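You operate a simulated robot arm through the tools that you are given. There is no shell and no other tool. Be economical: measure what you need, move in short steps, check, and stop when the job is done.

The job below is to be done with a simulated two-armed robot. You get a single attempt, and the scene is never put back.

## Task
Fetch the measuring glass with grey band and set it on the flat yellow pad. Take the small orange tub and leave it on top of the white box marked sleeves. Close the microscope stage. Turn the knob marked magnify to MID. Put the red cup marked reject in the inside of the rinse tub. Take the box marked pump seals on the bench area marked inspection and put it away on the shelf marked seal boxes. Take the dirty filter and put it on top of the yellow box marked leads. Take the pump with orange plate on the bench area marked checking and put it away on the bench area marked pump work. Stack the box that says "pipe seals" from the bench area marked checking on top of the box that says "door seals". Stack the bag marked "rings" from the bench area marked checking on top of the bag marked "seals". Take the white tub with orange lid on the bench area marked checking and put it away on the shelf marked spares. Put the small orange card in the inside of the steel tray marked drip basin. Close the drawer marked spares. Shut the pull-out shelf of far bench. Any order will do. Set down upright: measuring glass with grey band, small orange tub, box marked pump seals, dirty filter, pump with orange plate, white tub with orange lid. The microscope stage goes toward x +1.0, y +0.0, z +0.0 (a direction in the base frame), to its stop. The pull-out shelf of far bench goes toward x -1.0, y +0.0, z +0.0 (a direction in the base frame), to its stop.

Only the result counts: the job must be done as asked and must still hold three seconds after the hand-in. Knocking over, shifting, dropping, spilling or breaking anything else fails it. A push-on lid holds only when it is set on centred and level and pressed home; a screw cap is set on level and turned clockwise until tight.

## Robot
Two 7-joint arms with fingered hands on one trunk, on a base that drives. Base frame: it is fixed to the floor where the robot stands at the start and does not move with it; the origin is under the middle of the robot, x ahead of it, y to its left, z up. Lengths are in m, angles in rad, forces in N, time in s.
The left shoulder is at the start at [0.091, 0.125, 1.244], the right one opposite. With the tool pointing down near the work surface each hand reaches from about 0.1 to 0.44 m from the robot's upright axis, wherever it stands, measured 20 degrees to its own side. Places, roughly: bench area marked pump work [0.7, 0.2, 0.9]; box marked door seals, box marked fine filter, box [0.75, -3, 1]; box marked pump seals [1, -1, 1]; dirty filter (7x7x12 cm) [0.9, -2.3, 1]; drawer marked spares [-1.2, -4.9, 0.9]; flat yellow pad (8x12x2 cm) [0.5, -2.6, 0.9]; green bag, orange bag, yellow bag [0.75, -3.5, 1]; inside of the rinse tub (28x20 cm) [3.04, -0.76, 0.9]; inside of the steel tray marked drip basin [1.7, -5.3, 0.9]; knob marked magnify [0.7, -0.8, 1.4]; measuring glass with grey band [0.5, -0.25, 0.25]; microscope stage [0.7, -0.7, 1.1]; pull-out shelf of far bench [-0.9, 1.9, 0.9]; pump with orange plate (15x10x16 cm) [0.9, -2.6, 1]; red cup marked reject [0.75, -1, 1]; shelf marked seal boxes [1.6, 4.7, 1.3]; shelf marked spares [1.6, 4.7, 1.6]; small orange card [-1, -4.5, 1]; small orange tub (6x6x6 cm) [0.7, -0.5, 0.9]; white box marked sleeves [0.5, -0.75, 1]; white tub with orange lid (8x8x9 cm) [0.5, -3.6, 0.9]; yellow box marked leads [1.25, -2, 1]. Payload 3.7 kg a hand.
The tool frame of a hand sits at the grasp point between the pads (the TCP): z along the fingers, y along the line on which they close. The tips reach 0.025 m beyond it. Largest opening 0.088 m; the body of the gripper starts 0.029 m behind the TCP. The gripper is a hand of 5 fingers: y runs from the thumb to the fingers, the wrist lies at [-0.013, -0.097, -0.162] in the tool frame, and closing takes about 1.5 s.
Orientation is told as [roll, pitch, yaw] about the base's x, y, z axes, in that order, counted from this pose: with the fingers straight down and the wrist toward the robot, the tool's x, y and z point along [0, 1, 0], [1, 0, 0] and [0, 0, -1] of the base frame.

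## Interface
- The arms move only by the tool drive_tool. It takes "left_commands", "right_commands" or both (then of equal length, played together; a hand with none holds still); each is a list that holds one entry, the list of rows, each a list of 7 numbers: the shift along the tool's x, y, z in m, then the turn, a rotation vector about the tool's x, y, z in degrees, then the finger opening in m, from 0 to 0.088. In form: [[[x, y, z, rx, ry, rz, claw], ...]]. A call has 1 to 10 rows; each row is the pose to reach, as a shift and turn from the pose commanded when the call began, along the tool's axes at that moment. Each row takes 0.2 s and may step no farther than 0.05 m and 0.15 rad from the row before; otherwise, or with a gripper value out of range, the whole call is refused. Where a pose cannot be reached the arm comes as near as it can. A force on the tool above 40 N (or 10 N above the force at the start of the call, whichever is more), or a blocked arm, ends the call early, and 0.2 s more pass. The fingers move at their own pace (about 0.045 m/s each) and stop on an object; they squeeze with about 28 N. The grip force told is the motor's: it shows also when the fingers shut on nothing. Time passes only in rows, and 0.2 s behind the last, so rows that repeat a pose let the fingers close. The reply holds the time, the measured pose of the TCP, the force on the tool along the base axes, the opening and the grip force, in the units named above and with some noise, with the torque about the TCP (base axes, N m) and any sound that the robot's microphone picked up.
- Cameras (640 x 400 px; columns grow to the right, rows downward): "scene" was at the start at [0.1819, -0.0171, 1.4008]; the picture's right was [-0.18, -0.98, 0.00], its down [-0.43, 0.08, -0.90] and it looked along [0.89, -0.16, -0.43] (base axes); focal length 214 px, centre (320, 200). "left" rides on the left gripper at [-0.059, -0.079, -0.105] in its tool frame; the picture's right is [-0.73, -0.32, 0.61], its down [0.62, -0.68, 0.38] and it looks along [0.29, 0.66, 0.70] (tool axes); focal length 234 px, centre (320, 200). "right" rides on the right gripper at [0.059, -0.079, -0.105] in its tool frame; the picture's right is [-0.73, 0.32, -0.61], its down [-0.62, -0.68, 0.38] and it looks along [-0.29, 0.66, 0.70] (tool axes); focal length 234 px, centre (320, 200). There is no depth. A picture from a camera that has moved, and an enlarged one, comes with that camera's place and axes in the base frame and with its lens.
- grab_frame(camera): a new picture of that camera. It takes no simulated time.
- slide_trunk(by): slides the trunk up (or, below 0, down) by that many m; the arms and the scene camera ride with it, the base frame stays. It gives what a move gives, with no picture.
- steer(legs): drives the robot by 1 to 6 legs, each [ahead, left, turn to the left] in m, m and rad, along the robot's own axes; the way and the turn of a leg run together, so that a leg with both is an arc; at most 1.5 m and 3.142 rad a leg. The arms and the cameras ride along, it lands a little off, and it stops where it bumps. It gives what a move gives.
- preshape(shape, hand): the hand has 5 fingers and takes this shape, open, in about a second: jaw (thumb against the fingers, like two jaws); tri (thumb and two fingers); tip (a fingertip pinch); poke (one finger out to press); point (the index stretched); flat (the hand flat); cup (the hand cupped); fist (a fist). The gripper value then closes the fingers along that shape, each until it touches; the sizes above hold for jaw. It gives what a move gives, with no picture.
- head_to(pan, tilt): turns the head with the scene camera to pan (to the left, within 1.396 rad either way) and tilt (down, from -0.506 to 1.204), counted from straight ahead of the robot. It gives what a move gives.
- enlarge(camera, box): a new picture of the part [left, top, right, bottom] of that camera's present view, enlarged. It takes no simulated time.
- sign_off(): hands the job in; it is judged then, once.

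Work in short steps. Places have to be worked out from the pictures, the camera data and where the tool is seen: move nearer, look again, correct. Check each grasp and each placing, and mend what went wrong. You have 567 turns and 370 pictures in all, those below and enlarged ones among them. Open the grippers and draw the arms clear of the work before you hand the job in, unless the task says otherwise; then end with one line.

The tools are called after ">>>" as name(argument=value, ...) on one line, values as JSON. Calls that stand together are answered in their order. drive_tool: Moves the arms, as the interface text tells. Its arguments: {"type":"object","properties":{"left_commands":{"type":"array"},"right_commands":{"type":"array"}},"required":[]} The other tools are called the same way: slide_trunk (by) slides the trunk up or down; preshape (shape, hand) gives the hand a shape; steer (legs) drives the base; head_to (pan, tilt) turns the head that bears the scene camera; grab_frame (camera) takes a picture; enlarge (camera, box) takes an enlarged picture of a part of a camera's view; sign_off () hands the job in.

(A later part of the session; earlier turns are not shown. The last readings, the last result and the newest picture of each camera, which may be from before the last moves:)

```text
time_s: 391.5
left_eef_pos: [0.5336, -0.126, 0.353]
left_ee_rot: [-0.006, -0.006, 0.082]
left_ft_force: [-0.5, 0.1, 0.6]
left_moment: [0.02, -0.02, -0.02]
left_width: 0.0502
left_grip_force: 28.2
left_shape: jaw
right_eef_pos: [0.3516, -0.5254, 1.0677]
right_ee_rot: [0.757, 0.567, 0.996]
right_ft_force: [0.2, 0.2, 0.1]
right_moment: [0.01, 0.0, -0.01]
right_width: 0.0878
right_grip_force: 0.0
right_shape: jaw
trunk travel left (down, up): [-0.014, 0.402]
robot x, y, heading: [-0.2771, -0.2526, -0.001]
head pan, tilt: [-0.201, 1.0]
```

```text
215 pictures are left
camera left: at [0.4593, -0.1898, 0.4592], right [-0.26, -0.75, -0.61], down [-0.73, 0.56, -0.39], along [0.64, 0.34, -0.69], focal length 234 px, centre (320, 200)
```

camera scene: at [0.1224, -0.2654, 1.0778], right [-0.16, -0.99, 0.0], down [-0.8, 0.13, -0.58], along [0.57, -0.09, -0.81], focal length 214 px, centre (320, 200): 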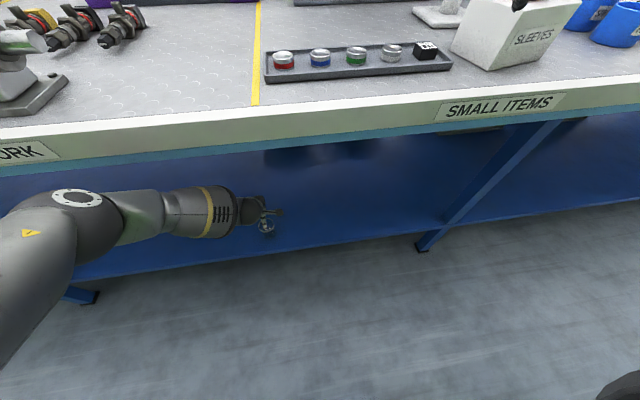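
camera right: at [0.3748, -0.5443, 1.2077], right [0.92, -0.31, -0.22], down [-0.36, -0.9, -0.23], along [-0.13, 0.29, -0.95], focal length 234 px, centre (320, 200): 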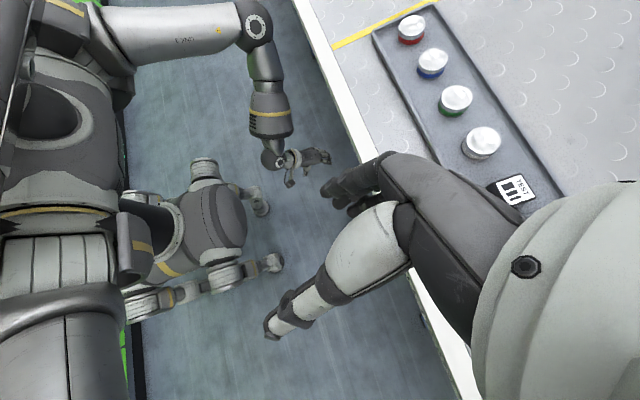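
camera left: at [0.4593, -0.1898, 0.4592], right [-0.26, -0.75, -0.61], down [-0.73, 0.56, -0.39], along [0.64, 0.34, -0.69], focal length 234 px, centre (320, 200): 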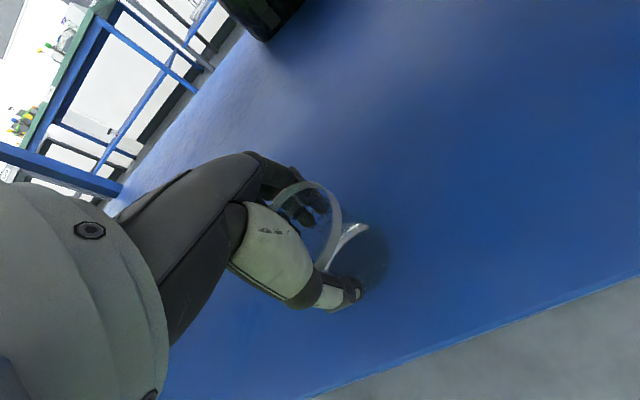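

Held (28 N, 50 mm). I lift it 7 cm and withdraw the way I came.

>>> drive_tool(left_commands=[[[0, 0, -0.03, 0, 0, 0, 0.03], [0, 0, -0.06, 0, 0, 0, 0.03], [0, 0, -0.085, 0, 0, 0, 0.03], [0, -0.03, -0.09, 0, 0, 0, 0.03], [0, -0.06, -0.09, 0, 0, 0, 0.03], [0, -0.09, -0.09, 0, 0, 0, 0.03], [0, -0.12, -0.09, 0, 0, 0, 0.03], [0, -0.15, -0.09, 0, 0, 0, 0.03], [0, -0.18, -0.09, 0, 0, 0, 0.03], [0, -0.21, -0.09, 0, 0, 0, 0.03]]])

>>> grab_frame(camera="left")

```text
time_s: 393.2
left_eef_pos: [0.5186, -0.1576, 0.3486]
left_ee_rot: [0.001, -0.032, 0.079]
left_ft_force: [-4.8, 0.0, 27.8]
left_moment: [0.11, 0.32, -0.03]
left_width: 0.0482
left_grip_force: 27.7
left_shape: jaw
left hand out of reach, approached as far as the arm can: row 1, 2, 3, 4, 5, 6, 7, 8
right_eef_pos: [0.3498, -0.5273, 1.068]
right_ee_rot: [0.755, 0.568, 0.996]
right_ft_force: [-0.2, -0.8, -0.6]
right_moment: [-0.03, 0.0, -0.01]
right_width: 0.0877
right_grip_force: 0.1
right_shape: jaw
trunk travel left (down, up): [-0.014, 0.402]
robot x, y, heading: [-0.2796, -0.2523, -0.0]
head pan, tilt: [-0.201, 1.0]
stopped in row 8 (left hand): the force on the tool passed its limit at 43 N (the readings are from after the stop); the commanded pose is now the measured one
```

```text
214 pictures are left
camera left: at [0.4409, -0.2221, 0.4524], right [-0.24, -0.75, -0.62], down [-0.72, 0.57, -0.41], along [0.65, 0.34, -0.67], focal length 234 px, centre (320, 200)
```

left: 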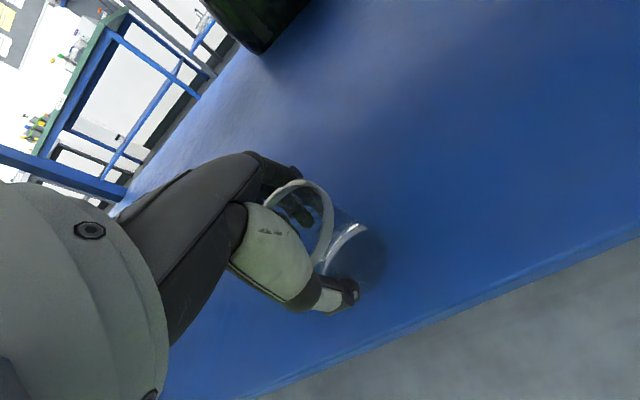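

The arm solver balked near full stretch and pressed down a little. I lift with the trunk instead.

>>> slide_trunk(by=0.06)

>>> grab_frame(camera="left")

```text
time_s: 394.2
left_eef_pos: [0.5706, -0.156, 0.4819]
left_ee_rot: [-0.012, -0.163, 0.083]
left_ft_force: [0.3, -0.6, -0.9]
left_moment: [-0.01, 0.01, 0.0]
left_width: 0.0491
left_grip_force: 27.5
left_shape: jaw
right_eef_pos: [0.3535, -0.5274, 1.1252]
right_ee_rot: [0.762, 0.57, 0.997]
right_ft_force: [1.1, 0.0, -0.7]
right_moment: [-0.03, 0.01, 0.02]
right_width: 0.0877
right_grip_force: 0.1
right_shape: jaw
trunk travel left (down, up): [-0.074, 0.342]
robot x, y, heading: [-0.2765, -0.2527, 0.003]
head pan, tilt: [-0.201, 1.0]
```

```text
213 pictures are left
camera left: at [0.4803, -0.2211, 0.5749], right [-0.16, -0.75, -0.64], down [-0.66, 0.57, -0.5], along [0.74, 0.34, -0.58], focal length 234 px, centre (320, 200)
```

left: 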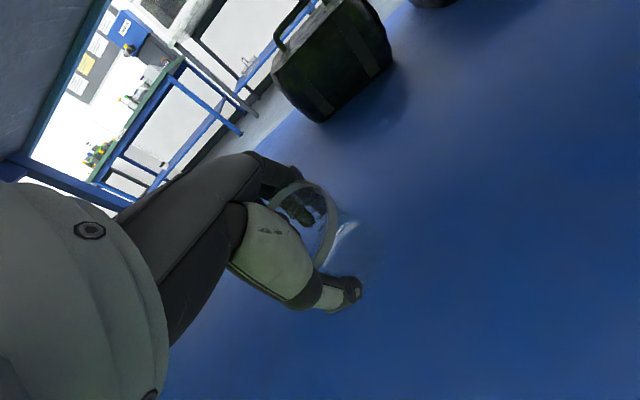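

The glass is lifted clear. I pull the hand back out in small steps.

>>> drive_tool(left_commands=[[[0, -0.03, 0, 0, 0, 0, 0.03], [0, -0.06, 0, 3, 0, 0, 0.03], [0, -0.09, 0, 6, 0, 0, 0.03], [0, -0.12, 0, 9, 0, 0, 0.03], [0, -0.15, 0, 9, 0, 0, 0.03], [0, -0.18, 0, 9, 0, 0, 0.03], [0, -0.21, 0, 9, 0, 0, 0.03], [0, -0.24, 0, 9, 0, 0, 0.03], [0, -0.27, 0, 9, 0, 0, 0.03]]])

>>> grab_frame(camera="scene")

```text
time_s: 396.2
left_eef_pos: [0.3878, -0.2022, 0.3453]
left_ee_rot: [-0.013, -0.011, 0.081]
left_ft_force: [-0.3, -1.5, 0.0]
left_moment: [0.0, -0.03, 0.03]
left_width: 0.0491
left_grip_force: 28.1
left_shape: jaw
left hand out of reach, approached as far as the arm can: row 1, 2, 3, 4, 5, 6, 7, 8, 9
right_eef_pos: [0.3515, -0.5261, 1.127]
right_ee_rot: [0.757, 0.568, 0.995]
right_ft_force: [-0.2, -0.3, 0.6]
right_moment: [-0.01, 0.0, -0.02]
right_width: 0.0876
right_grip_force: 0.0
right_shape: jaw
trunk travel left (down, up): [-0.074, 0.342]
robot x, y, heading: [-0.2774, -0.2514, -0.002]
head pan, tilt: [-0.201, 1.0]
```

```text
212 pictures are left
camera scene: at [0.079, -0.2653, 1.1457], right [-0.16, -0.99, 0.0], down [-0.81, 0.13, -0.57], along [0.57, -0.09, -0.82], focal length 214 px, centre (320, 200)
```

scene: 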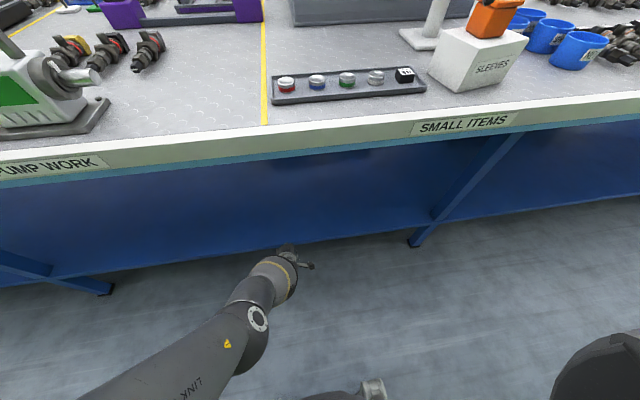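

Out of the shelf, still gripping. I pull back a bit more and check the glass.

>>> drive_tool(left_commands=[[[0, -0.03, 0, 0, 0, 0, 0.03], [0, -0.06, 0, 0, 0, 0, 0.03], [0, -0.09, -0.02, 0, 0, 0, 0.03], [0, -0.12, -0.04, 0, 0, 0, 0.03]]])

>>> grab_frame(camera="left")

```text
time_s: 397.2
left_eef_pos: [0.3217, -0.2201, 0.315]
left_ee_rot: [-0.011, -0.009, 0.08]
left_ft_force: [-0.5, -0.3, -1.1]
left_moment: [-0.03, 0.0, 0.01]
left_width: 0.049
left_grip_force: 28.1
left_shape: jaw
left hand out of reach, approached as far as the arm can: row 1, 2, 3, 4
right_eef_pos: [0.3503, -0.5257, 1.127]
right_ee_rot: [0.758, 0.568, 0.997]
right_ft_force: [1.1, 0.0, -0.2]
right_moment: [-0.01, 0.03, -0.01]
right_width: 0.0878
right_grip_force: 0.0
right_shape: jaw
trunk travel left (down, up): [-0.074, 0.342]
robot x, y, heading: [-0.2751, -0.255, 0.001]
head pan, tilt: [-0.201, 1.0]
```

```text
211 pictures are left
camera left: at [0.2463, -0.2847, 0.4224], right [-0.26, -0.76, -0.6], down [-0.72, 0.56, -0.4], along [0.64, 0.33, -0.69], focal length 234 px, centre (320, 200)
```

left: 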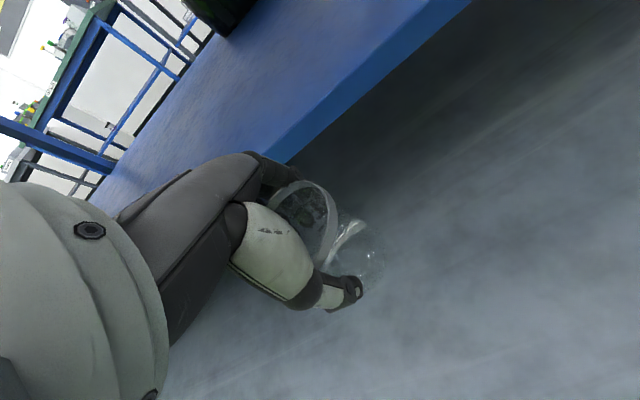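

The glass is held. I turn right to face along the aisle (−y), away from the bench, then raise the trunk.

>>> steer(legs=[[0, 0, -1.57]])

>>> slide_trunk(by=0.2)

>>> head_to(pan=0.0, tilt=0.4)

>>> grab_frame(camera="scene")

```text
time_s: 401.5
left_eef_pos: [-0.2627, -0.8524, 0.3154]
left_ee_rot: [-0.012, -0.009, -1.522]
left_ft_force: [-0.6, -0.2, -1.0]
left_moment: [0.0, 0.02, -0.01]
left_width: 0.0491
left_grip_force: 27.8
left_shape: jaw
right_eef_pos: [-0.5694, -0.8716, 1.1271]
right_ee_rot: [0.758, 0.567, -0.606]
right_ft_force: [0.5, 0.8, 0.7]
right_moment: [0.0, -0.03, 0.01]
right_width: 0.0876
right_grip_force: 0.1
right_shape: jaw
trunk travel left (down, up): [-0.074, 0.342]
robot x, y, heading: [-0.2744, -0.252, -1.607]
head pan, tilt: [-0.201, 1.0]
```

```text
time_s: 403.7
left_eef_pos: [-0.2684, -1.0414, 0.8513]
left_ee_rot: [-0.067, -0.599, -1.505]
left_ft_force: [0.5, -0.1, -0.4]
left_moment: [-0.02, 0.01, 0.02]
left_width: 0.0489
left_grip_force: 27.5
left_shape: jaw
right_eef_pos: [-0.5646, -0.7565, 1.4526]
right_ee_rot: [0.51, 0.404, -0.727]
right_ft_force: [-0.2, 0.2, -0.6]
right_moment: [-0.02, 0.03, 0.01]
right_width: 0.0879
right_grip_force: 0.1
right_shape: jaw
trunk travel left (down, up): [-0.274, 0.142]
robot x, y, heading: [-0.2791, -0.2562, -1.605]
head pan, tilt: [-0.201, 1.0]
```

```text
time_s: 404.7
left_eef_pos: [-0.2683, -1.0409, 0.852]
left_ee_rot: [-0.065, -0.6, -1.504]
left_ft_force: [-0.1, -0.1, 0.1]
left_moment: [0.05, 0.01, -0.01]
left_width: 0.0488
left_grip_force: 28.2
left_shape: jaw
right_eef_pos: [-0.565, -0.7573, 1.4528]
right_ee_rot: [0.508, 0.402, -0.729]
right_ft_force: [0.1, -0.6, 0.3]
right_moment: [-0.01, 0.0, 0.0]
right_width: 0.088
right_grip_force: 0.2
right_shape: jaw
trunk travel left (down, up): [-0.274, 0.142]
robot x, y, heading: [-0.2713, -0.2527, -1.606]
head pan, tilt: [0.0, 0.4]
```

```text
210 pictures are left
camera scene: at [-0.2818, -0.4285, 1.417], right [-1.0, 0.03, 0.0], down [0.01, 0.39, -0.92], along [-0.03, -0.92, -0.39], focal length 214 px, centre (320, 200)
```

scene: 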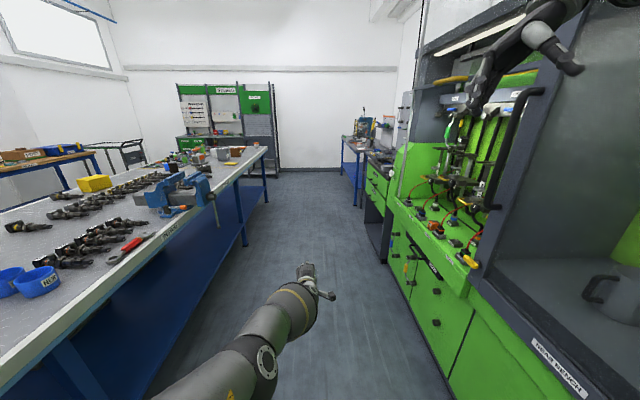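

The trunk move tilted the hand; I level it and draw it back and up.

>>> drive_tool(left_commands=[[[0, -0.01, -0.02, 7, 0, 0, 0.03], [0, -0.03, -0.05, 14, 0, 0, 0.03], [0, -0.05, -0.08, 21, 0, 0, 0.03], [0, -0.07, -0.11, 28, 2, 0, 0.03], [0, -0.09, -0.14, 34, 3.7, 0, 0.03], [0, -0.12, -0.16, 34, 3.7, 0, 0.03], [0, -0.15, -0.18, 34, 3.7, 0, 0.03]]])

>>> grab_frame(camera="left")

```text
time_s: 406.3
left_eef_pos: [-0.2694, -0.8191, 0.9183]
left_ee_rot: [0.005, -0.013, -1.517]
left_ft_force: [0.5, 0.8, -0.5]
left_moment: [-0.07, 0.01, 0.01]
left_width: 0.0485
left_grip_force: 27.9
left_shape: jaw
left hand out of reach, approached as far as the arm can: row 1, 2, 3, 4
right_eef_pos: [-0.5632, -0.7534, 1.4553]
right_ee_rot: [0.502, 0.404, -0.726]
right_ft_force: [1.5, 0.5, 0.2]
right_moment: [0.01, 0.07, -0.01]
right_width: 0.088
right_grip_force: 0.1
right_shape: jaw
trunk travel left (down, up): [-0.274, 0.142]
robot x, y, heading: [-0.2802, -0.2551, -1.601]
head pan, tilt: [0.0, 0.4]
```

```text
209 pictures are left
camera left: at [-0.3336, -0.7425, 1.0232], right [-0.74, 0.28, -0.62], down [0.59, 0.71, -0.39], along [0.33, -0.65, -0.69], focal length 234 px, centre (320, 200)
```

left: 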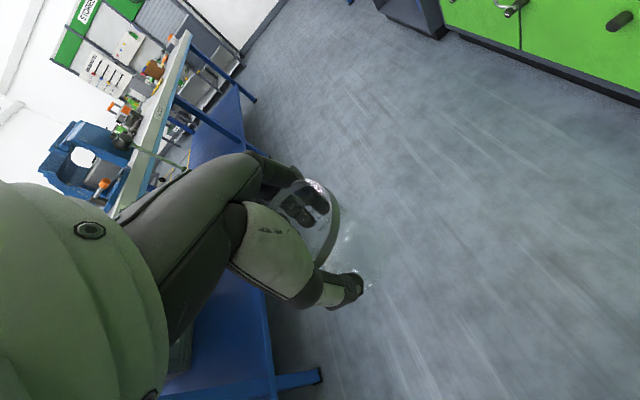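

Upright again. I raise the hand to z≈1.2 and drive down the aisle towards the pad.

>>> drive_tool(left_commands=[[[0, 0, -0.04, 0, 0, 0, 0.03], [0, 0, -0.08, 0, 0, 0, 0.03], [0, 0, -0.12, 0, 0, 0, 0.03], [0, 0, -0.16, 0, 0, 0, 0.03], [0, 0, -0.2, 0, 0, 0, 0.03], [0, 0, -0.24, 0, 0, 0, 0.03], [0, 0, -0.28, 0, 0, 0, 0.03]]])

>>> steer(legs=[[1.1, 0, 0.03], [1.1, 0, 0]])

>>> head_to(pan=0.9, tilt=0.45)

>>> grab_frame(camera="scene")

```text
time_s: 407.9
left_eef_pos: [-0.2723, -0.813, 1.1998]
left_ee_rot: [0.007, -0.007, -1.524]
left_ft_force: [1.3, 0.3, 0.0]
left_moment: [0.01, 0.01, -0.03]
left_width: 0.0484
left_grip_force: 28.1
left_shape: jaw
right_eef_pos: [-0.5657, -0.756, 1.4533]
right_ee_rot: [0.506, 0.404, -0.726]
right_ft_force: [-0.3, 0.6, -0.6]
right_moment: [0.01, -0.03, -0.04]
right_width: 0.0878
right_grip_force: 0.0
right_shape: jaw
trunk travel left (down, up): [-0.274, 0.142]
robot x, y, heading: [-0.2767, -0.2542, -1.605]
head pan, tilt: [0.0, 0.4]
```

```text
time_s: 418.7
left_eef_pos: [-0.2425, -3.0065, 1.1983]
left_ee_rot: [0.005, -0.007, -1.477]
left_ft_force: [0.2, 0.1, -0.4]
left_moment: [0.02, 0.03, -0.01]
left_width: 0.0481
left_grip_force: 28.0
left_shape: jaw
right_eef_pos: [-0.5391, -2.9648, 1.4532]
right_ee_rot: [0.505, 0.402, -0.681]
right_ft_force: [0.0, -0.5, -0.6]
right_moment: [0.03, 0.0, -0.02]
right_width: 0.0879
right_grip_force: 0.0
right_shape: jaw
trunk travel left (down, up): [-0.274, 0.142]
robot x, y, heading: [-0.2764, -2.446, -1.559]
head pan, tilt: [0.0, 0.4]
```

```text
time_s: 419.9
left_eef_pos: [-0.2442, -3.008, 1.1984]
left_ee_rot: [0.003, -0.007, -1.478]
left_ft_force: [-0.4, 0.3, -0.6]
left_moment: [-0.02, -0.02, 0.04]
left_width: 0.0481
left_grip_force: 28.2
left_shape: jaw
right_eef_pos: [-0.5381, -2.9631, 1.4535]
right_ee_rot: [0.505, 0.403, -0.681]
right_ft_force: [-0.8, 0.5, -0.2]
right_moment: [-0.02, -0.01, -0.01]
right_width: 0.0879
right_grip_force: 0.1
right_shape: jaw
trunk travel left (down, up): [-0.274, 0.142]
robot x, y, heading: [-0.2738, -2.4484, -1.557]
head pan, tilt: [0.901, 0.45]
```

```text
208 pictures are left
camera scene: at [-0.1992, -2.5865, 1.4125], right [-0.61, -0.79, 0.0], down [-0.34, 0.27, -0.9], along [0.71, -0.55, -0.44], focal length 214 px, centre (320, 200)
```

scene: 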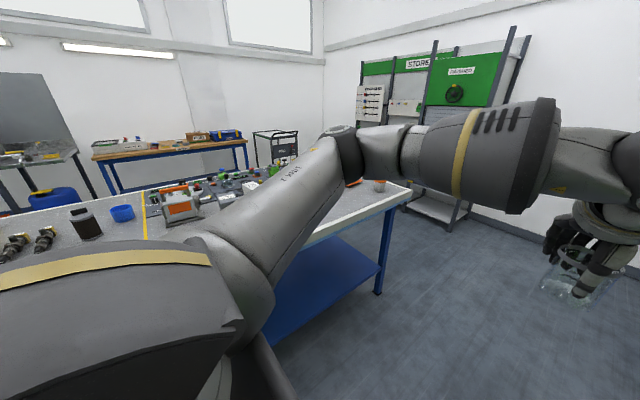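

Turning left to face the bench's checking area.

>>> steer(legs=[[0, 0, 1.557]])

>>> head_to(pan=-0.2, tilt=0.5)

>>> grab_frame(camera="scene")

```text
time_s: 424.2
left_eef_pos: [0.2861, -2.4144, 1.1978]
left_ee_rot: [0.004, -0.008, 0.099]
left_ft_force: [0.2, 0.7, -0.7]
left_moment: [-0.01, -0.02, 0.02]
left_width: 0.0479
left_grip_force: 28.1
left_shape: jaw
right_eef_pos: [0.2438, -2.709, 1.4534]
right_ee_rot: [0.507, 0.404, 0.896]
right_ft_force: [-0.1, -0.4, 0.0]
right_moment: [0.02, 0.0, 0.01]
right_width: 0.0879
right_grip_force: 0.1
right_shape: jaw
trunk travel left (down, up): [-0.274, 0.142]
robot x, y, heading: [-0.2689, -2.4485, 0.022]
head pan, tilt: [0.901, 0.45]
```

```text
time_s: 425.5
left_eef_pos: [0.286, -2.4143, 1.1985]
left_ee_rot: [0.005, -0.008, 0.099]
left_ft_force: [-0.2, 0.1, -1.9]
left_moment: [0.02, -0.03, 0.02]
left_width: 0.0478
left_grip_force: 27.7
left_shape: jaw
right_eef_pos: [0.2438, -2.7085, 1.4527]
right_ee_rot: [0.506, 0.404, 0.897]
right_ft_force: [0.7, -0.4, -0.6]
right_moment: [0.05, 0.01, -0.02]
right_width: 0.088
right_grip_force: 0.2
right_shape: jaw
trunk travel left (down, up): [-0.274, 0.142]
robot x, y, heading: [-0.2708, -2.4482, 0.027]
head pan, tilt: [-0.201, 0.499]
```

```text
207 pictures are left
camera scene: at [-0.1013, -2.4628, 1.408], right [-0.18, -0.98, 0.0], down [-0.47, 0.09, -0.88], along [0.86, -0.16, -0.48], focal length 214 px, centre (320, 200)
```

scene: 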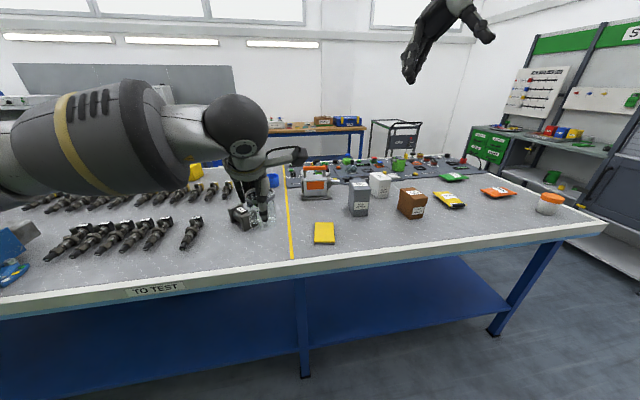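

The yellow pad is at (0.526,-2.595). I drive so the glass comes above it.

>>> steer(legs=[[0, -0.175, -0.025], [0.235, 0, 0]])

>>> head_to(pan=0.0, tilt=0.75)

>>> grab_frame(camera="scene")

>>> grab_frame(camera="left")

```text
time_s: 429.0
left_eef_pos: [0.5189, -2.6001, 1.1993]
left_ee_rot: [0.006, -0.007, 0.08]
left_ft_force: [0.4, -0.6, -0.6]
left_moment: [0.0, 0.0, 0.01]
left_width: 0.0479
left_grip_force: 27.4
left_shape: jaw
right_eef_pos: [0.4717, -2.8941, 1.4534]
right_ee_rot: [0.506, 0.402, 0.88]
right_ft_force: [-0.4, -0.5, 0.2]
right_moment: [-0.01, 0.01, -0.01]
right_width: 0.0879
right_grip_force: 0.0
right_shape: jaw
trunk travel left (down, up): [-0.274, 0.142]
robot x, y, heading: [-0.0379, -2.621, -0.002]
head pan, tilt: [-0.201, 0.499]
```

```text
time_s: 429.8
left_eef_pos: [0.5199, -2.6007, 1.1996]
left_ee_rot: [0.006, -0.005, 0.08]
left_ft_force: [-0.8, -0.4, -1.6]
left_moment: [-0.02, 0.03, 0.02]
left_width: 0.0481
left_grip_force: 28.2
left_shape: jaw
right_eef_pos: [0.4706, -2.8935, 1.4542]
right_ee_rot: [0.506, 0.403, 0.88]
right_ft_force: [0.6, -0.7, 0.2]
right_moment: [0.0, -0.01, 0.02]
right_width: 0.0879
right_grip_force: 0.0
right_shape: jaw
trunk travel left (down, up): [-0.274, 0.142]
robot x, y, heading: [-0.0371, -2.6256, 0.001]
head pan, tilt: [0.0, 0.75]
```

```text
206 pictures are left
camera scene: at [0.1245, -2.6234, 1.3861], right [0.0, -1.0, 0.0], down [-0.68, 0.0, -0.73], along [0.73, 0.0, -0.68], focal length 214 px, centre (320, 200)
```

scene: 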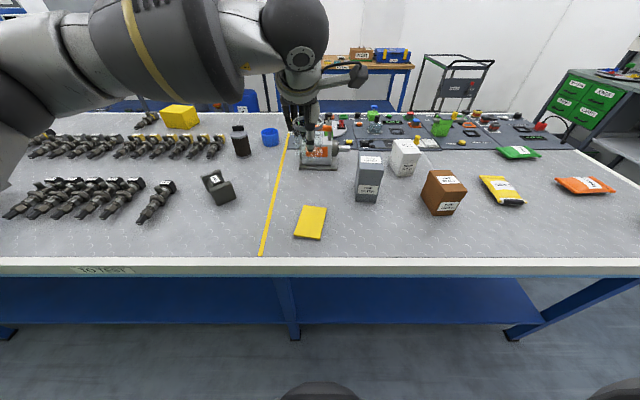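

```text
205 pictures are left
camera left: at [0.4437, -2.6657, 1.3042], right [-0.26, -0.75, -0.61], down [-0.73, 0.57, -0.38], along [0.64, 0.35, -0.69], focal length 234 px, centre (320, 200)
```

left: 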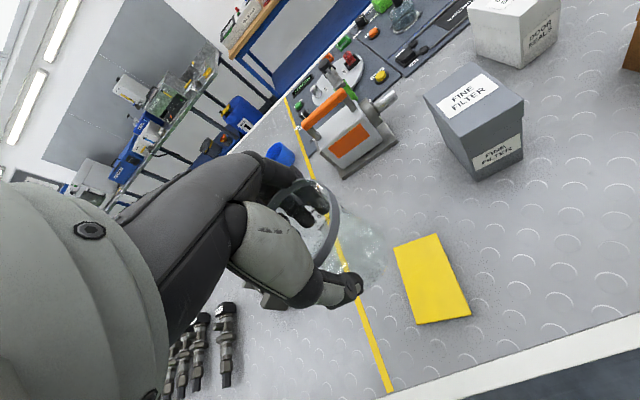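

Pad centre ≈(0.531,-2.60). I lower the glass onto it.

>>> drive_tool(left_commands=[[[0.0, 0.011, 0.04, 0, 0, 0, 0.03], [0.0, 0.011, 0.08, 0, 0, 0, 0.03], [0.0, 0.011, 0.12, 0, 0, 0, 0.03], [0.0, 0.011, 0.16, 0, 0, 0, 0.03], [0.0, 0.011, 0.19, 0, 0, 0, 0.03], [0.0, 0.011, 0.205, 0, 0, 0, 0.03]]])

>>> grab_frame(camera="left")

>>> enlarge(camera="scene", box=[240, 140, 400, 260])

```text
time_s: 431.2
left_eef_pos: [0.5305, -2.5961, 0.9939]
left_ee_rot: [0.005, -0.008, 0.081]
left_ft_force: [0.1, -0.9, -1.2]
left_moment: [-0.02, 0.0, -0.01]
left_width: 0.0479
left_grip_force: 27.7
left_shape: jaw
right_eef_pos: [0.4711, -2.894, 1.4525]
right_ee_rot: [0.504, 0.403, 0.881]
right_ft_force: [0.2, -0.5, 0.3]
right_moment: [0.01, 0.01, 0.0]
right_width: 0.088
right_grip_force: 0.0
right_shape: jaw
trunk travel left (down, up): [-0.274, 0.142]
robot x, y, heading: [-0.0445, -2.6223, -0.005]
head pan, tilt: [0.0, 0.75]
```

```text
204 pictures are left
camera left: at [0.4559, -2.663, 1.0984], right [-0.26, -0.75, -0.61], down [-0.73, 0.57, -0.38], along [0.64, 0.35, -0.69], focal length 234 px, centre (320, 200)
```

left: 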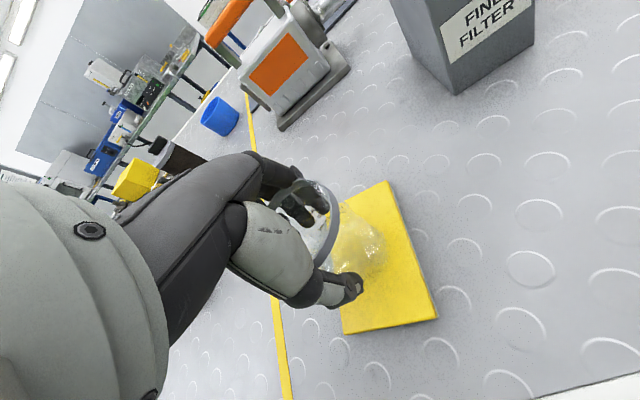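

```text
3.33 times, centred on (320, 200) of scene
camera zoom: at [0.1248, -2.6233, 1.386], right [0.0, -1.0, 0.0], down [-0.68, 0.0, -0.73], along [0.73, 0.0, -0.68], focal length 715 px, centre (320, 200)
```

zoom: 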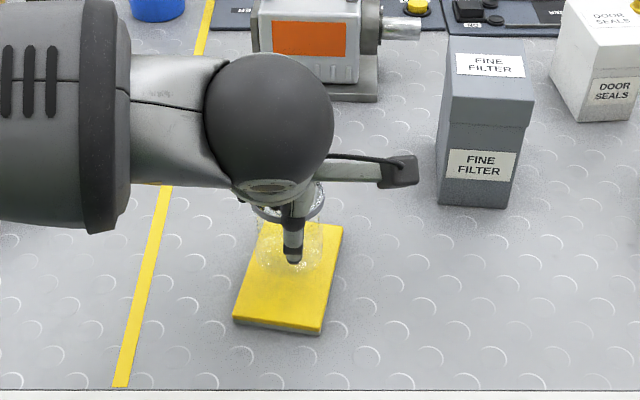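

Centred on the pad. I lower to contact.

>>> drive_tool(left_commands=[[[0.0, 0.0, 0.005, 0, 0, 0, 0.03], [0.0, 0.0, 0.01, 0, 0, 0, 0.03], [0.0, 0.0, 0.014, 0, 0, 0, 0.03]]])

```text
time_s: 432.0
left_eef_pos: [0.5318, -2.5977, 0.9797]
left_ee_rot: [0.006, -0.008, 0.081]
left_ft_force: [-0.5, 0.2, -0.2]
left_moment: [0.0, 0.02, 0.03]
left_width: 0.048
left_grip_force: 27.4
left_shape: jaw
right_eef_pos: [0.4712, -2.8921, 1.4536]
right_ee_rot: [0.506, 0.403, 0.879]
right_ft_force: [-0.7, -0.6, 0.3]
right_moment: [-0.02, -0.01, -0.02]
right_width: 0.0874
right_grip_force: 0.0
right_shape: jaw
trunk travel left (down, up): [-0.274, 0.142]
robot x, y, heading: [-0.0396, -2.6215, 0.005]
head pan, tilt: [0.0, 0.75]
```

>>> drive_tool(left_commands=[[[0.0, 0.0, 0.004, 0, 0, 0, 0.03], [0.0, 0.0, 0.008, 0, 0, 0, 0.03], [0.0, 0.0, 0.011, 0, 0, 0, 0.03]]])

```text
time_s: 432.8
left_eef_pos: [0.5318, -2.5966, 0.9697]
left_ee_rot: [0.006, -0.007, 0.081]
left_ft_force: [1.0, -0.8, -0.4]
left_moment: [-0.01, 0.01, -0.03]
left_width: 0.0478
left_grip_force: 28.0
left_shape: jaw
right_eef_pos: [0.4718, -2.8948, 1.4532]
right_ee_rot: [0.505, 0.403, 0.88]
right_ft_force: [-0.9, -0.4, 0.1]
right_moment: [0.0, -0.03, 0.02]
right_width: 0.0879
right_grip_force: 0.0
right_shape: jaw
trunk travel left (down, up): [-0.274, 0.142]
robot x, y, heading: [-0.0428, -2.6226, 0.002]
head pan, tilt: [0.0, 0.75]
```

>>> drive_tool(left_commands=[[[0.0, 0.0, 0.004, 0, 0, 0, 0.03], [0.0, 0.0, 0.008, 0, 0, 0, 0.03]]])

>>> grab_frame(camera="left")

```text
time_s: 433.4
left_eef_pos: [0.5316, -2.5981, 0.9638]
left_ee_rot: [0.005, -0.014, 0.083]
left_ft_force: [-1.7, 0.6, 15.4]
left_moment: [0.02, 0.01, 0.0]
left_width: 0.0477
left_grip_force: 28.3
left_shape: jaw
right_eef_pos: [0.4701, -2.8945, 1.4546]
right_ee_rot: [0.504, 0.402, 0.878]
right_ft_force: [-0.2, -0.6, 0.2]
right_moment: [-0.01, -0.01, -0.03]
right_width: 0.0879
right_grip_force: 0.1
right_shape: jaw
trunk travel left (down, up): [-0.274, 0.142]
robot x, y, heading: [-0.0427, -2.6254, 0.002]
head pan, tilt: [0.0, 0.75]
```

```text
202 pictures are left
camera left: at [0.4559, -2.6635, 1.0693], right [-0.26, -0.75, -0.61], down [-0.72, 0.57, -0.39], along [0.64, 0.35, -0.69], focal length 234 px, centre (320, 200)
```

left: 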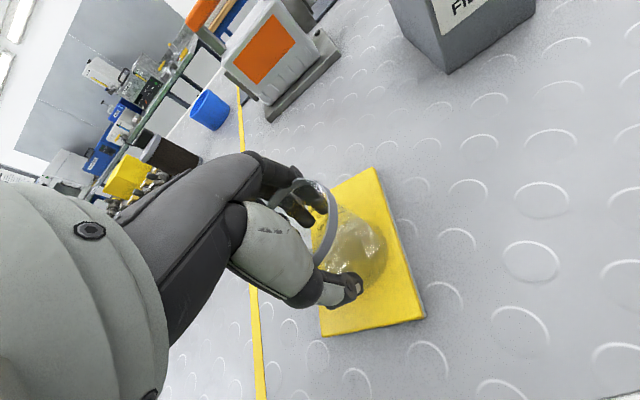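

Contact at 15 N: the glass stands on the pad. I release and rise.

>>> drive_tool(left_commands=[[[0, 0, -0.002, 0, 0, 0, 0.088], [0, 0, -0.002, 0, 0, 0, 0.088], [0, 0, -0.002, 0, 0, 0, 0.088], [0, 0, -0.002, 0, 0, 0, 0.088], [0, 0, -0.03, 0, 0, 0, 0.088], [0, 0, -0.07, 0, 0, 0, 0.088], [0, 0, -0.11, 0, 0, 0, 0.088], [0, 0, -0.15, 0, 0, 0, 0.088], [0, 0, -0.19, 0, 0, 0, 0.088]]])

>>> grab_frame(camera="left")

>>> grab_frame(camera="scene")

```text
time_s: 435.4
left_eef_pos: [0.5328, -2.5989, 1.1516]
left_ee_rot: [0.005, -0.005, 0.083]
left_ft_force: [-0.6, -0.3, 0.7]
left_moment: [-0.04, -0.02, 0.0]
left_width: 0.0879
left_grip_force: 0.2
left_shape: jaw
right_eef_pos: [0.4701, -2.8947, 1.4542]
right_ee_rot: [0.505, 0.402, 0.878]
right_ft_force: [-0.5, 0.6, 0.8]
right_moment: [0.02, 0.05, 0.0]
right_width: 0.0875
right_grip_force: 0.1
right_shape: jaw
trunk travel left (down, up): [-0.274, 0.142]
robot x, y, heading: [-0.0398, -2.6237, 0.003]
head pan, tilt: [0.0, 0.75]
```

```text
201 pictures are left
camera left: at [0.4569, -2.6649, 1.2575], right [-0.26, -0.75, -0.61], down [-0.73, 0.57, -0.38], along [0.64, 0.35, -0.69], focal length 234 px, centre (320, 200)
```

left: 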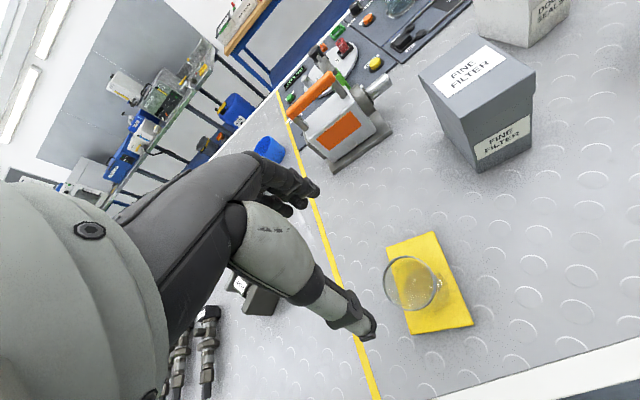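

```text
200 pictures are left
camera scene: at [0.124, -2.6235, 1.3862], right [0.0, -1.0, 0.0], down [-0.68, 0.0, -0.73], along [0.73, 0.0, -0.68], focal length 214 px, centre (320, 200)
```

scene: 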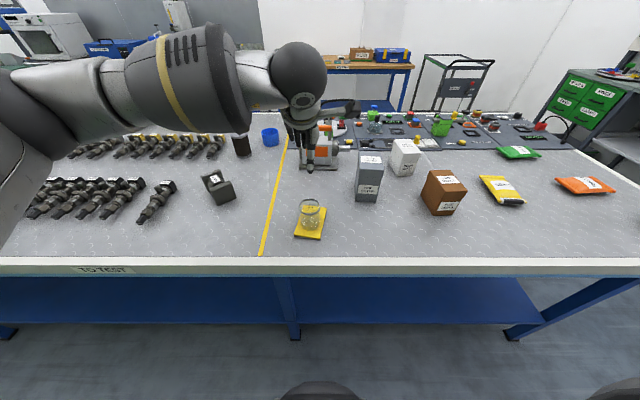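

The glass stands on the pad. Now I read the labels of the boxes and bags.

>>> enlarge(camera="scene", box=[340, 100, 640, 230])

>>> enlarge(camera="scene", box=[190, 100, 350, 220])

```text
2.13 times, centred on (490, 165) of scene
camera zoom: at [0.124, -2.6235, 1.3862], right [0.0, -1.0, 0.0], down [-0.68, 0.0, -0.73], along [0.73, 0.0, -0.68], focal length 458 px, centre (-43, 275)
```

zoom: 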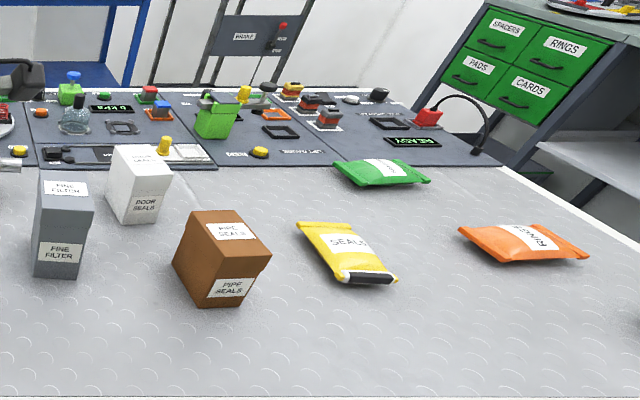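

```text
3.33 times, centred on (270, 160) of scene
camera zoom: at [0.124, -2.6235, 1.3862], right [0.0, -1.0, 0.0], down [-0.68, 0.0, -0.73], along [0.73, 0.0, -0.68], focal length 715 px, centre (487, 333)
```

zoom: 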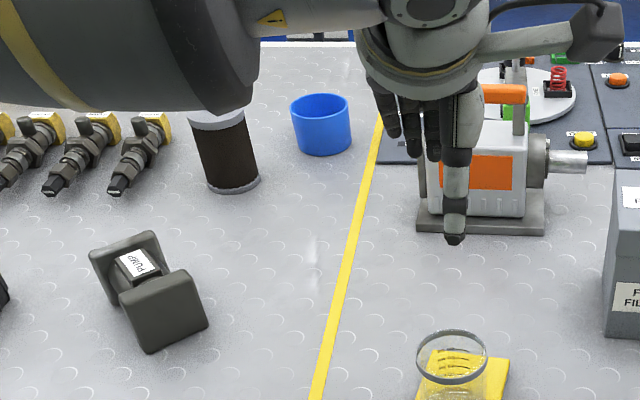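

Brown = pipe seals, white = door seals, yellow bag = seals, orange bag = rings, dark cylinder = dirty filter. First the boxes: I move right to y≈-3.0 and look from above with the left camera.

>>> steer(legs=[[0, -0.37, 0]])

>>> grab_frame(camera="left")

>>> grab_frame(camera="scene")

```text
time_s: 439.1
left_eef_pos: [0.5317, -2.9668, 1.1499]
left_ee_rot: [0.005, -0.007, 0.073]
left_ft_force: [0.7, 0.0, -0.9]
left_moment: [0.0, 0.01, -0.01]
left_width: 0.0876
left_grip_force: 0.1
left_shape: jaw
right_eef_pos: [0.4695, -3.2615, 1.4543]
right_ee_rot: [0.508, 0.404, 0.869]
right_ft_force: [-0.8, -0.5, -0.1]
right_moment: [-0.03, 0.01, 0.01]
right_width: 0.0879
right_grip_force: 0.0
right_shape: jaw
trunk travel left (down, up): [-0.274, 0.142]
robot x, y, heading: [-0.0411, -2.9897, -0.005]
head pan, tilt: [0.0, 0.75]
```

```text
197 pictures are left
camera left: at [0.4563, -3.0327, 1.2566], right [-0.26, -0.74, -0.61], down [-0.72, 0.57, -0.38], along [0.64, 0.34, -0.69], focal length 234 px, centre (320, 200)
```

left: 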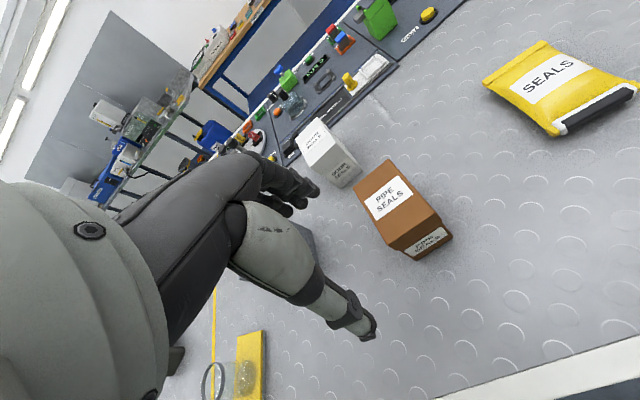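

```text
196 pictures are left
camera scene: at [0.1237, -2.9887, 1.386], right [-0.01, -1.0, 0.0], down [-0.68, 0.0, -0.73], along [0.73, 0.0, -0.68], focal length 214 px, centre (320, 200)
```

scene: 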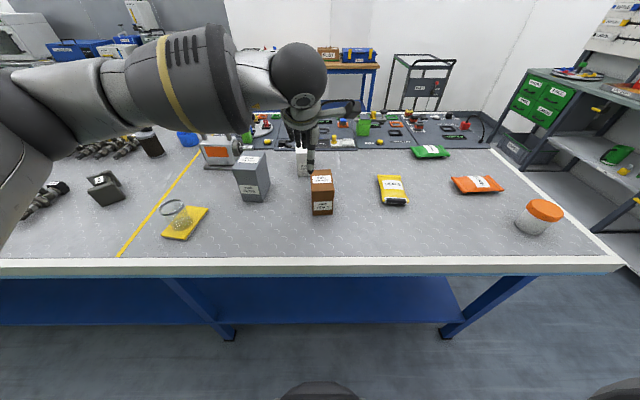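

>>> enlarge(camera="scene", box=[270, 130, 370, 230])

>>> enlarge(camera="left", box=[280, 100, 480, 280])

```text
4.00 times, centred on (320, 180) of scene
camera zoom: at [0.1237, -2.9887, 1.386], right [-0.01, -1.0, 0.0], down [-0.68, 0.0, -0.73], along [0.73, 0.0, -0.68], focal length 858 px, centre (320, 280)
```

zoom: 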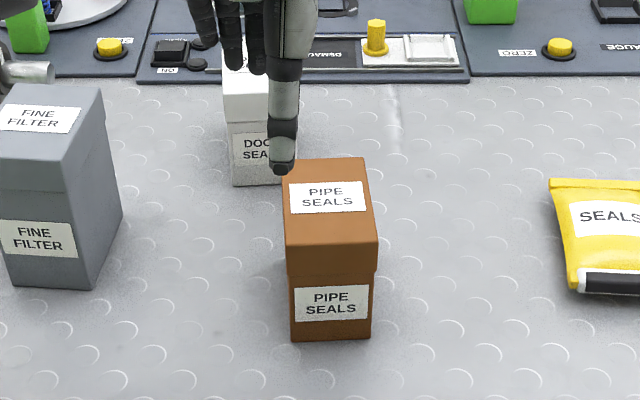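

```text
2.22 times, centred on (380, 190) of left
camera zoom: at [0.4563, -3.0327, 1.2566], right [-0.26, -0.74, -0.61], down [-0.72, 0.57, -0.38], along [0.64, 0.34, -0.69], focal length 520 px, centre (187, 222)
```

zoom: 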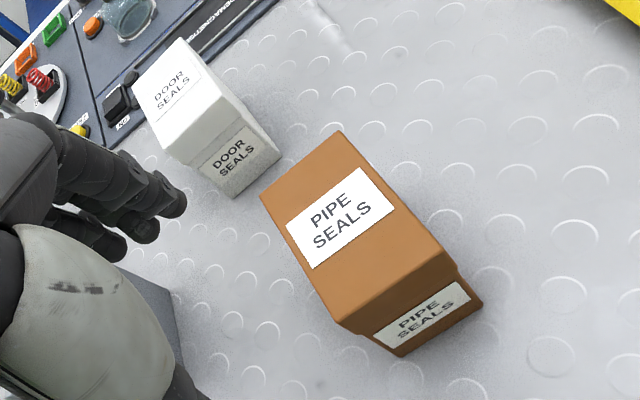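

The brown box: 6 cm wide in y, 10 cm in x, centre ≈(0.62,-2.997), top z≈1.005. As before I'll take it with the robot turned −30° and the left hand yawed −60°. I turn and reposition.

>>> steer(legs=[[0, 0, -0.524], [0, 0.234, 0], [0.05, 0, 0]])

>>> drive_tool(left_commands=[[[0, 0, -0.01, 0, 0, 8, 0.088], [0, 0, -0.02, 0, 0, 16, 0.088], [0, 0, -0.03, 0, 0, 24, 0.088], [0, 0, -0.03, 0, 0, 32, 0.088], [0, 0, -0.03, 0, 0, 40, 0.088], [0, 0, -0.03, 0, 0, 48, 0.088], [0, 0, -0.03, 0, 0, 56, 0.088], [0, 0, -0.03, 0, 0, 63, 0.088]]])

>>> grab_frame(camera="left")

```text
time_s: 443.8
left_eef_pos: [0.6152, -3.0724, 1.1507]
left_ee_rot: [0.004, -0.004, -0.432]
left_ft_force: [-0.4, 0.3, 0.0]
left_moment: [0.03, -0.03, 0.0]
left_width: 0.0879
left_grip_force: 0.1
left_shape: jaw
right_eef_pos: [0.4168, -3.2998, 1.4512]
right_ee_rot: [0.511, 0.407, 0.365]
right_ft_force: [-0.4, -0.1, 0.1]
right_moment: [-0.01, 0.0, 0.02]
right_width: 0.0879
right_grip_force: 0.0
right_shape: jaw
trunk travel left (down, up): [-0.274, 0.142]
robot x, y, heading: [0.1011, -2.8109, -0.515]
head pan, tilt: [0.0, 0.75]
stopped in leg 3: the robot was blocked; the commanded pose is now the measured one
```

```text
time_s: 445.6
left_eef_pos: [0.6125, -3.0713, 1.1818]
left_ee_rot: [0.009, 0.002, -1.473]
left_ft_force: [0.2, 0.0, 0.2]
left_moment: [0.05, 0.0, -0.03]
left_width: 0.0879
left_grip_force: 0.0
left_shape: jaw
left hand out of reach, approached as far as the arm can: row 8
right_eef_pos: [0.415, -3.2961, 1.4523]
right_ee_rot: [0.509, 0.406, 0.363]
right_ft_force: [-0.5, 1.0, -0.6]
right_moment: [0.0, 0.01, -0.02]
right_width: 0.0881
right_grip_force: 0.1
right_shape: jaw
trunk travel left (down, up): [-0.274, 0.142]
robot x, y, heading: [0.1, -2.811, -0.517]
head pan, tilt: [0.0, 0.75]
```

```text
193 pictures are left
camera left: at [0.5454, -2.9992, 1.287], right [-0.75, 0.25, -0.61], down [0.56, 0.74, -0.38], along [0.36, -0.62, -0.69], focal length 234 px, centre (320, 200)
```

left: 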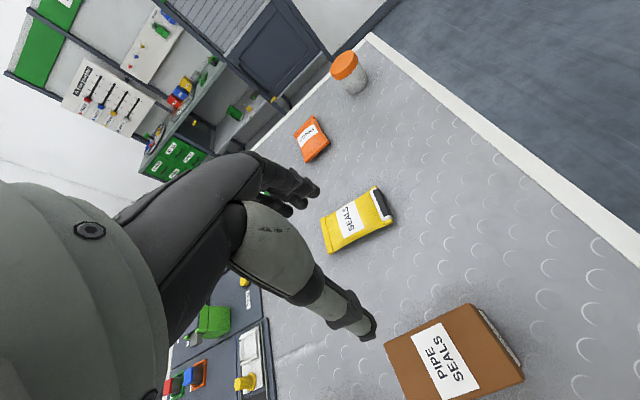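

Box top centre by the left camera ≈(0.618,-2.995). I move 7.6 cm left over it and descend part-way.

>>> drive_tool(left_commands=[[[0.005, -0.03, 0.0, 0, 0, 2, 0.088], [0.01, -0.06, 0.0, 0, 0, 4, 0.088], [0.012, -0.076, 0.02, 0, 0, 5.6, 0.088], [0.012, -0.076, 0.06, 0, 0, 5.6, 0.088], [0.012, -0.076, 0.1, 0, 0, 5.6, 0.088]]])

>>> grab_frame(camera="left")

```text
time_s: 446.8
left_eef_pos: [0.6006, -2.9839, 1.1393]
left_ee_rot: [0.065, 0.017, -1.52]
left_ft_force: [0.0, -0.5, -0.3]
left_moment: [-0.03, 0.0, -0.01]
left_width: 0.0881
left_grip_force: 0.0
left_shape: jaw
left hand out of reach, approached as far as the arm can: row 1, 2, 3, 4, 5
right_eef_pos: [0.4143, -3.2982, 1.4544]
right_ee_rot: [0.505, 0.404, 0.366]
right_ft_force: [0.1, -0.1, 0.1]
right_moment: [0.01, 0.02, 0.01]
right_width: 0.088
right_grip_force: 0.0
right_shape: jaw
trunk travel left (down, up): [-0.274, 0.142]
robot x, y, heading: [0.0986, -2.8089, -0.516]
head pan, tilt: [0.0, 0.75]
```

```text
192 pictures are left
camera left: at [0.5312, -2.9108, 1.2434], right [-0.7, 0.3, -0.65], down [0.61, 0.72, -0.33], along [0.37, -0.63, -0.69], focal length 234 px, centre (320, 200)
```

left: 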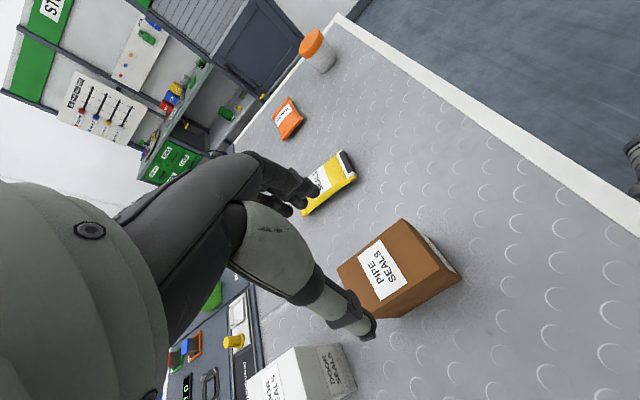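

Again out of reach downward; leaning is needed. I raise the hand first, then lower the trunk.

>>> drive_tool(left_commands=[[[0, 0, -0.04, 0, -1.5, 0, 0.088], [0, 0, -0.08, 0, -3.7, 0, 0.088], [0, 0, -0.11, 0, -3.7, 0, 0.088]]])

>>> slide_trunk(by=-0.13)

>>> grab_frame(camera="left")

>>> grab_frame(camera="scene")

```text
time_s: 447.6
left_eef_pos: [0.5933, -2.9895, 1.246]
left_ee_rot: [-0.001, 0.02, -1.52]
left_ft_force: [0.1, 0.3, -0.1]
left_moment: [0.0, -0.02, -0.02]
left_width: 0.0881
left_grip_force: 0.0
left_shape: jaw
left hand out of reach, approached as far as the arm can: row 1
right_eef_pos: [0.4138, -3.2978, 1.4538]
right_ee_rot: [0.508, 0.403, 0.365]
right_ft_force: [-0.7, 0.2, -0.7]
right_moment: [0.02, 0.03, -0.01]
right_width: 0.0877
right_grip_force: 0.1
right_shape: jaw
trunk travel left (down, up): [-0.274, 0.142]
robot x, y, heading: [0.0998, -2.8104, -0.513]
head pan, tilt: [0.0, 0.75]
```

```text
time_s: 449.2
left_eef_pos: [0.5927, -2.986, 1.1168]
left_ee_rot: [0.001, 0.018, -1.52]
left_ft_force: [-0.7, 1.6, 0.7]
left_moment: [-0.02, -0.02, 0.0]
left_width: 0.0878
left_grip_force: 0.1
left_shape: jaw
right_eef_pos: [0.423, -3.3026, 1.3146]
right_ee_rot: [0.526, 0.417, 0.371]
right_ft_force: [-0.3, 0.9, 0.3]
right_moment: [-0.01, -0.04, 0.03]
right_width: 0.0879
right_grip_force: 0.1
right_shape: jaw
trunk travel left (down, up): [-0.144, 0.272]
robot x, y, heading: [0.102, -2.8093, -0.512]
head pan, tilt: [0.0, 0.75]
```

```text
191 pictures are left
camera left: at [0.5295, -2.9119, 1.2255], right [-0.74, 0.3, -0.6], down [0.59, 0.72, -0.37], along [0.32, -0.63, -0.71], focal length 234 px, centre (320, 200)
```

left: 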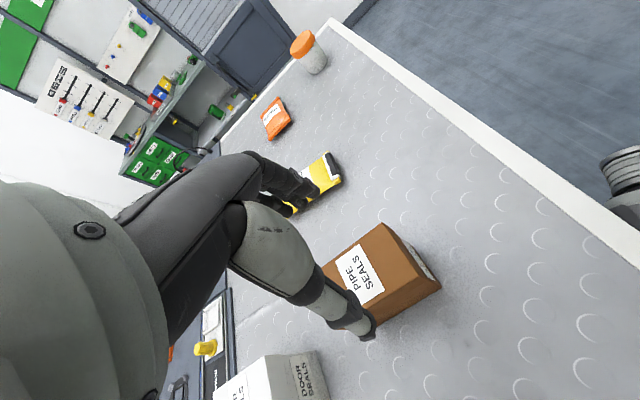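

```text
190 pictures are left
camera scene: at [0.3592, -2.9551, 1.246], right [-0.49, -0.87, 0.0], down [-0.59, 0.33, -0.73], along [0.64, -0.36, -0.68], focal length 214 px, centre (320, 200)
```

scene: 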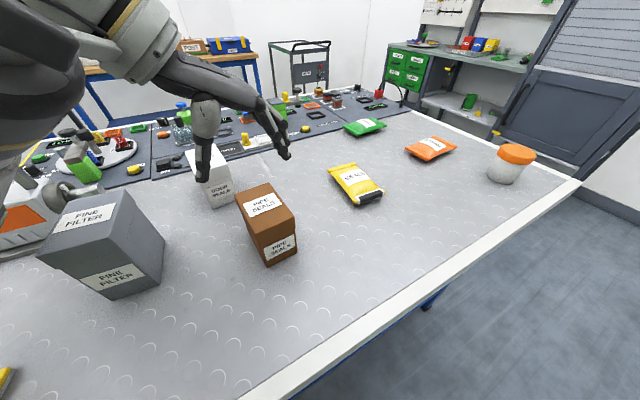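

Box top centre ≈(0.608,-2.993). I correct by 1.5 cm and descend around it until the palm nearly touches (z≈0.988).

>>> drive_tool(left_commands=[[[0.015, 0.008, 0.02, 0, 0, 0, 0.088], [0.015, 0.008, 0.05, 0, 0, 0, 0.088], [0.015, 0.008, 0.08, 0, 0, 0, 0.088], [0.015, 0.008, 0.105, 0, 0, 0, 0.088], [0.015, 0.008, 0.125, 0, 0, 0, 0.088]]])

>>> grab_frame(camera="left")

```text
time_s: 450.4
left_eef_pos: [0.6078, -2.9893, 1.0055]
left_ee_rot: [0.019, 0.008, -1.517]
left_ft_force: [0.0, -0.5, 0.8]
left_moment: [-0.04, -0.01, 0.02]
left_width: 0.088
left_grip_force: 0.1
left_shape: jaw
right_eef_pos: [0.4153, -3.3022, 1.3199]
right_ee_rot: [0.518, 0.408, 0.369]
right_ft_force: [0.6, 0.2, -0.5]
right_moment: [0.02, -0.02, -0.02]
right_width: 0.0877
right_grip_force: 0.0
right_shape: jaw
trunk travel left (down, up): [-0.144, 0.272]
robot x, y, heading: [0.1027, -2.8109, -0.514]
head pan, tilt: [0.0, 0.75]
```

```text
189 pictures are left
camera left: at [0.5417, -2.9161, 1.1104], right [-0.73, 0.29, -0.62], down [0.59, 0.72, -0.37], along [0.34, -0.63, -0.69], focal length 234 px, centre (320, 200)
```

left: 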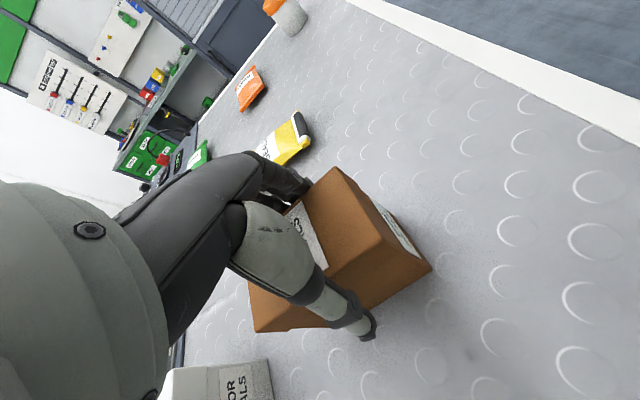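

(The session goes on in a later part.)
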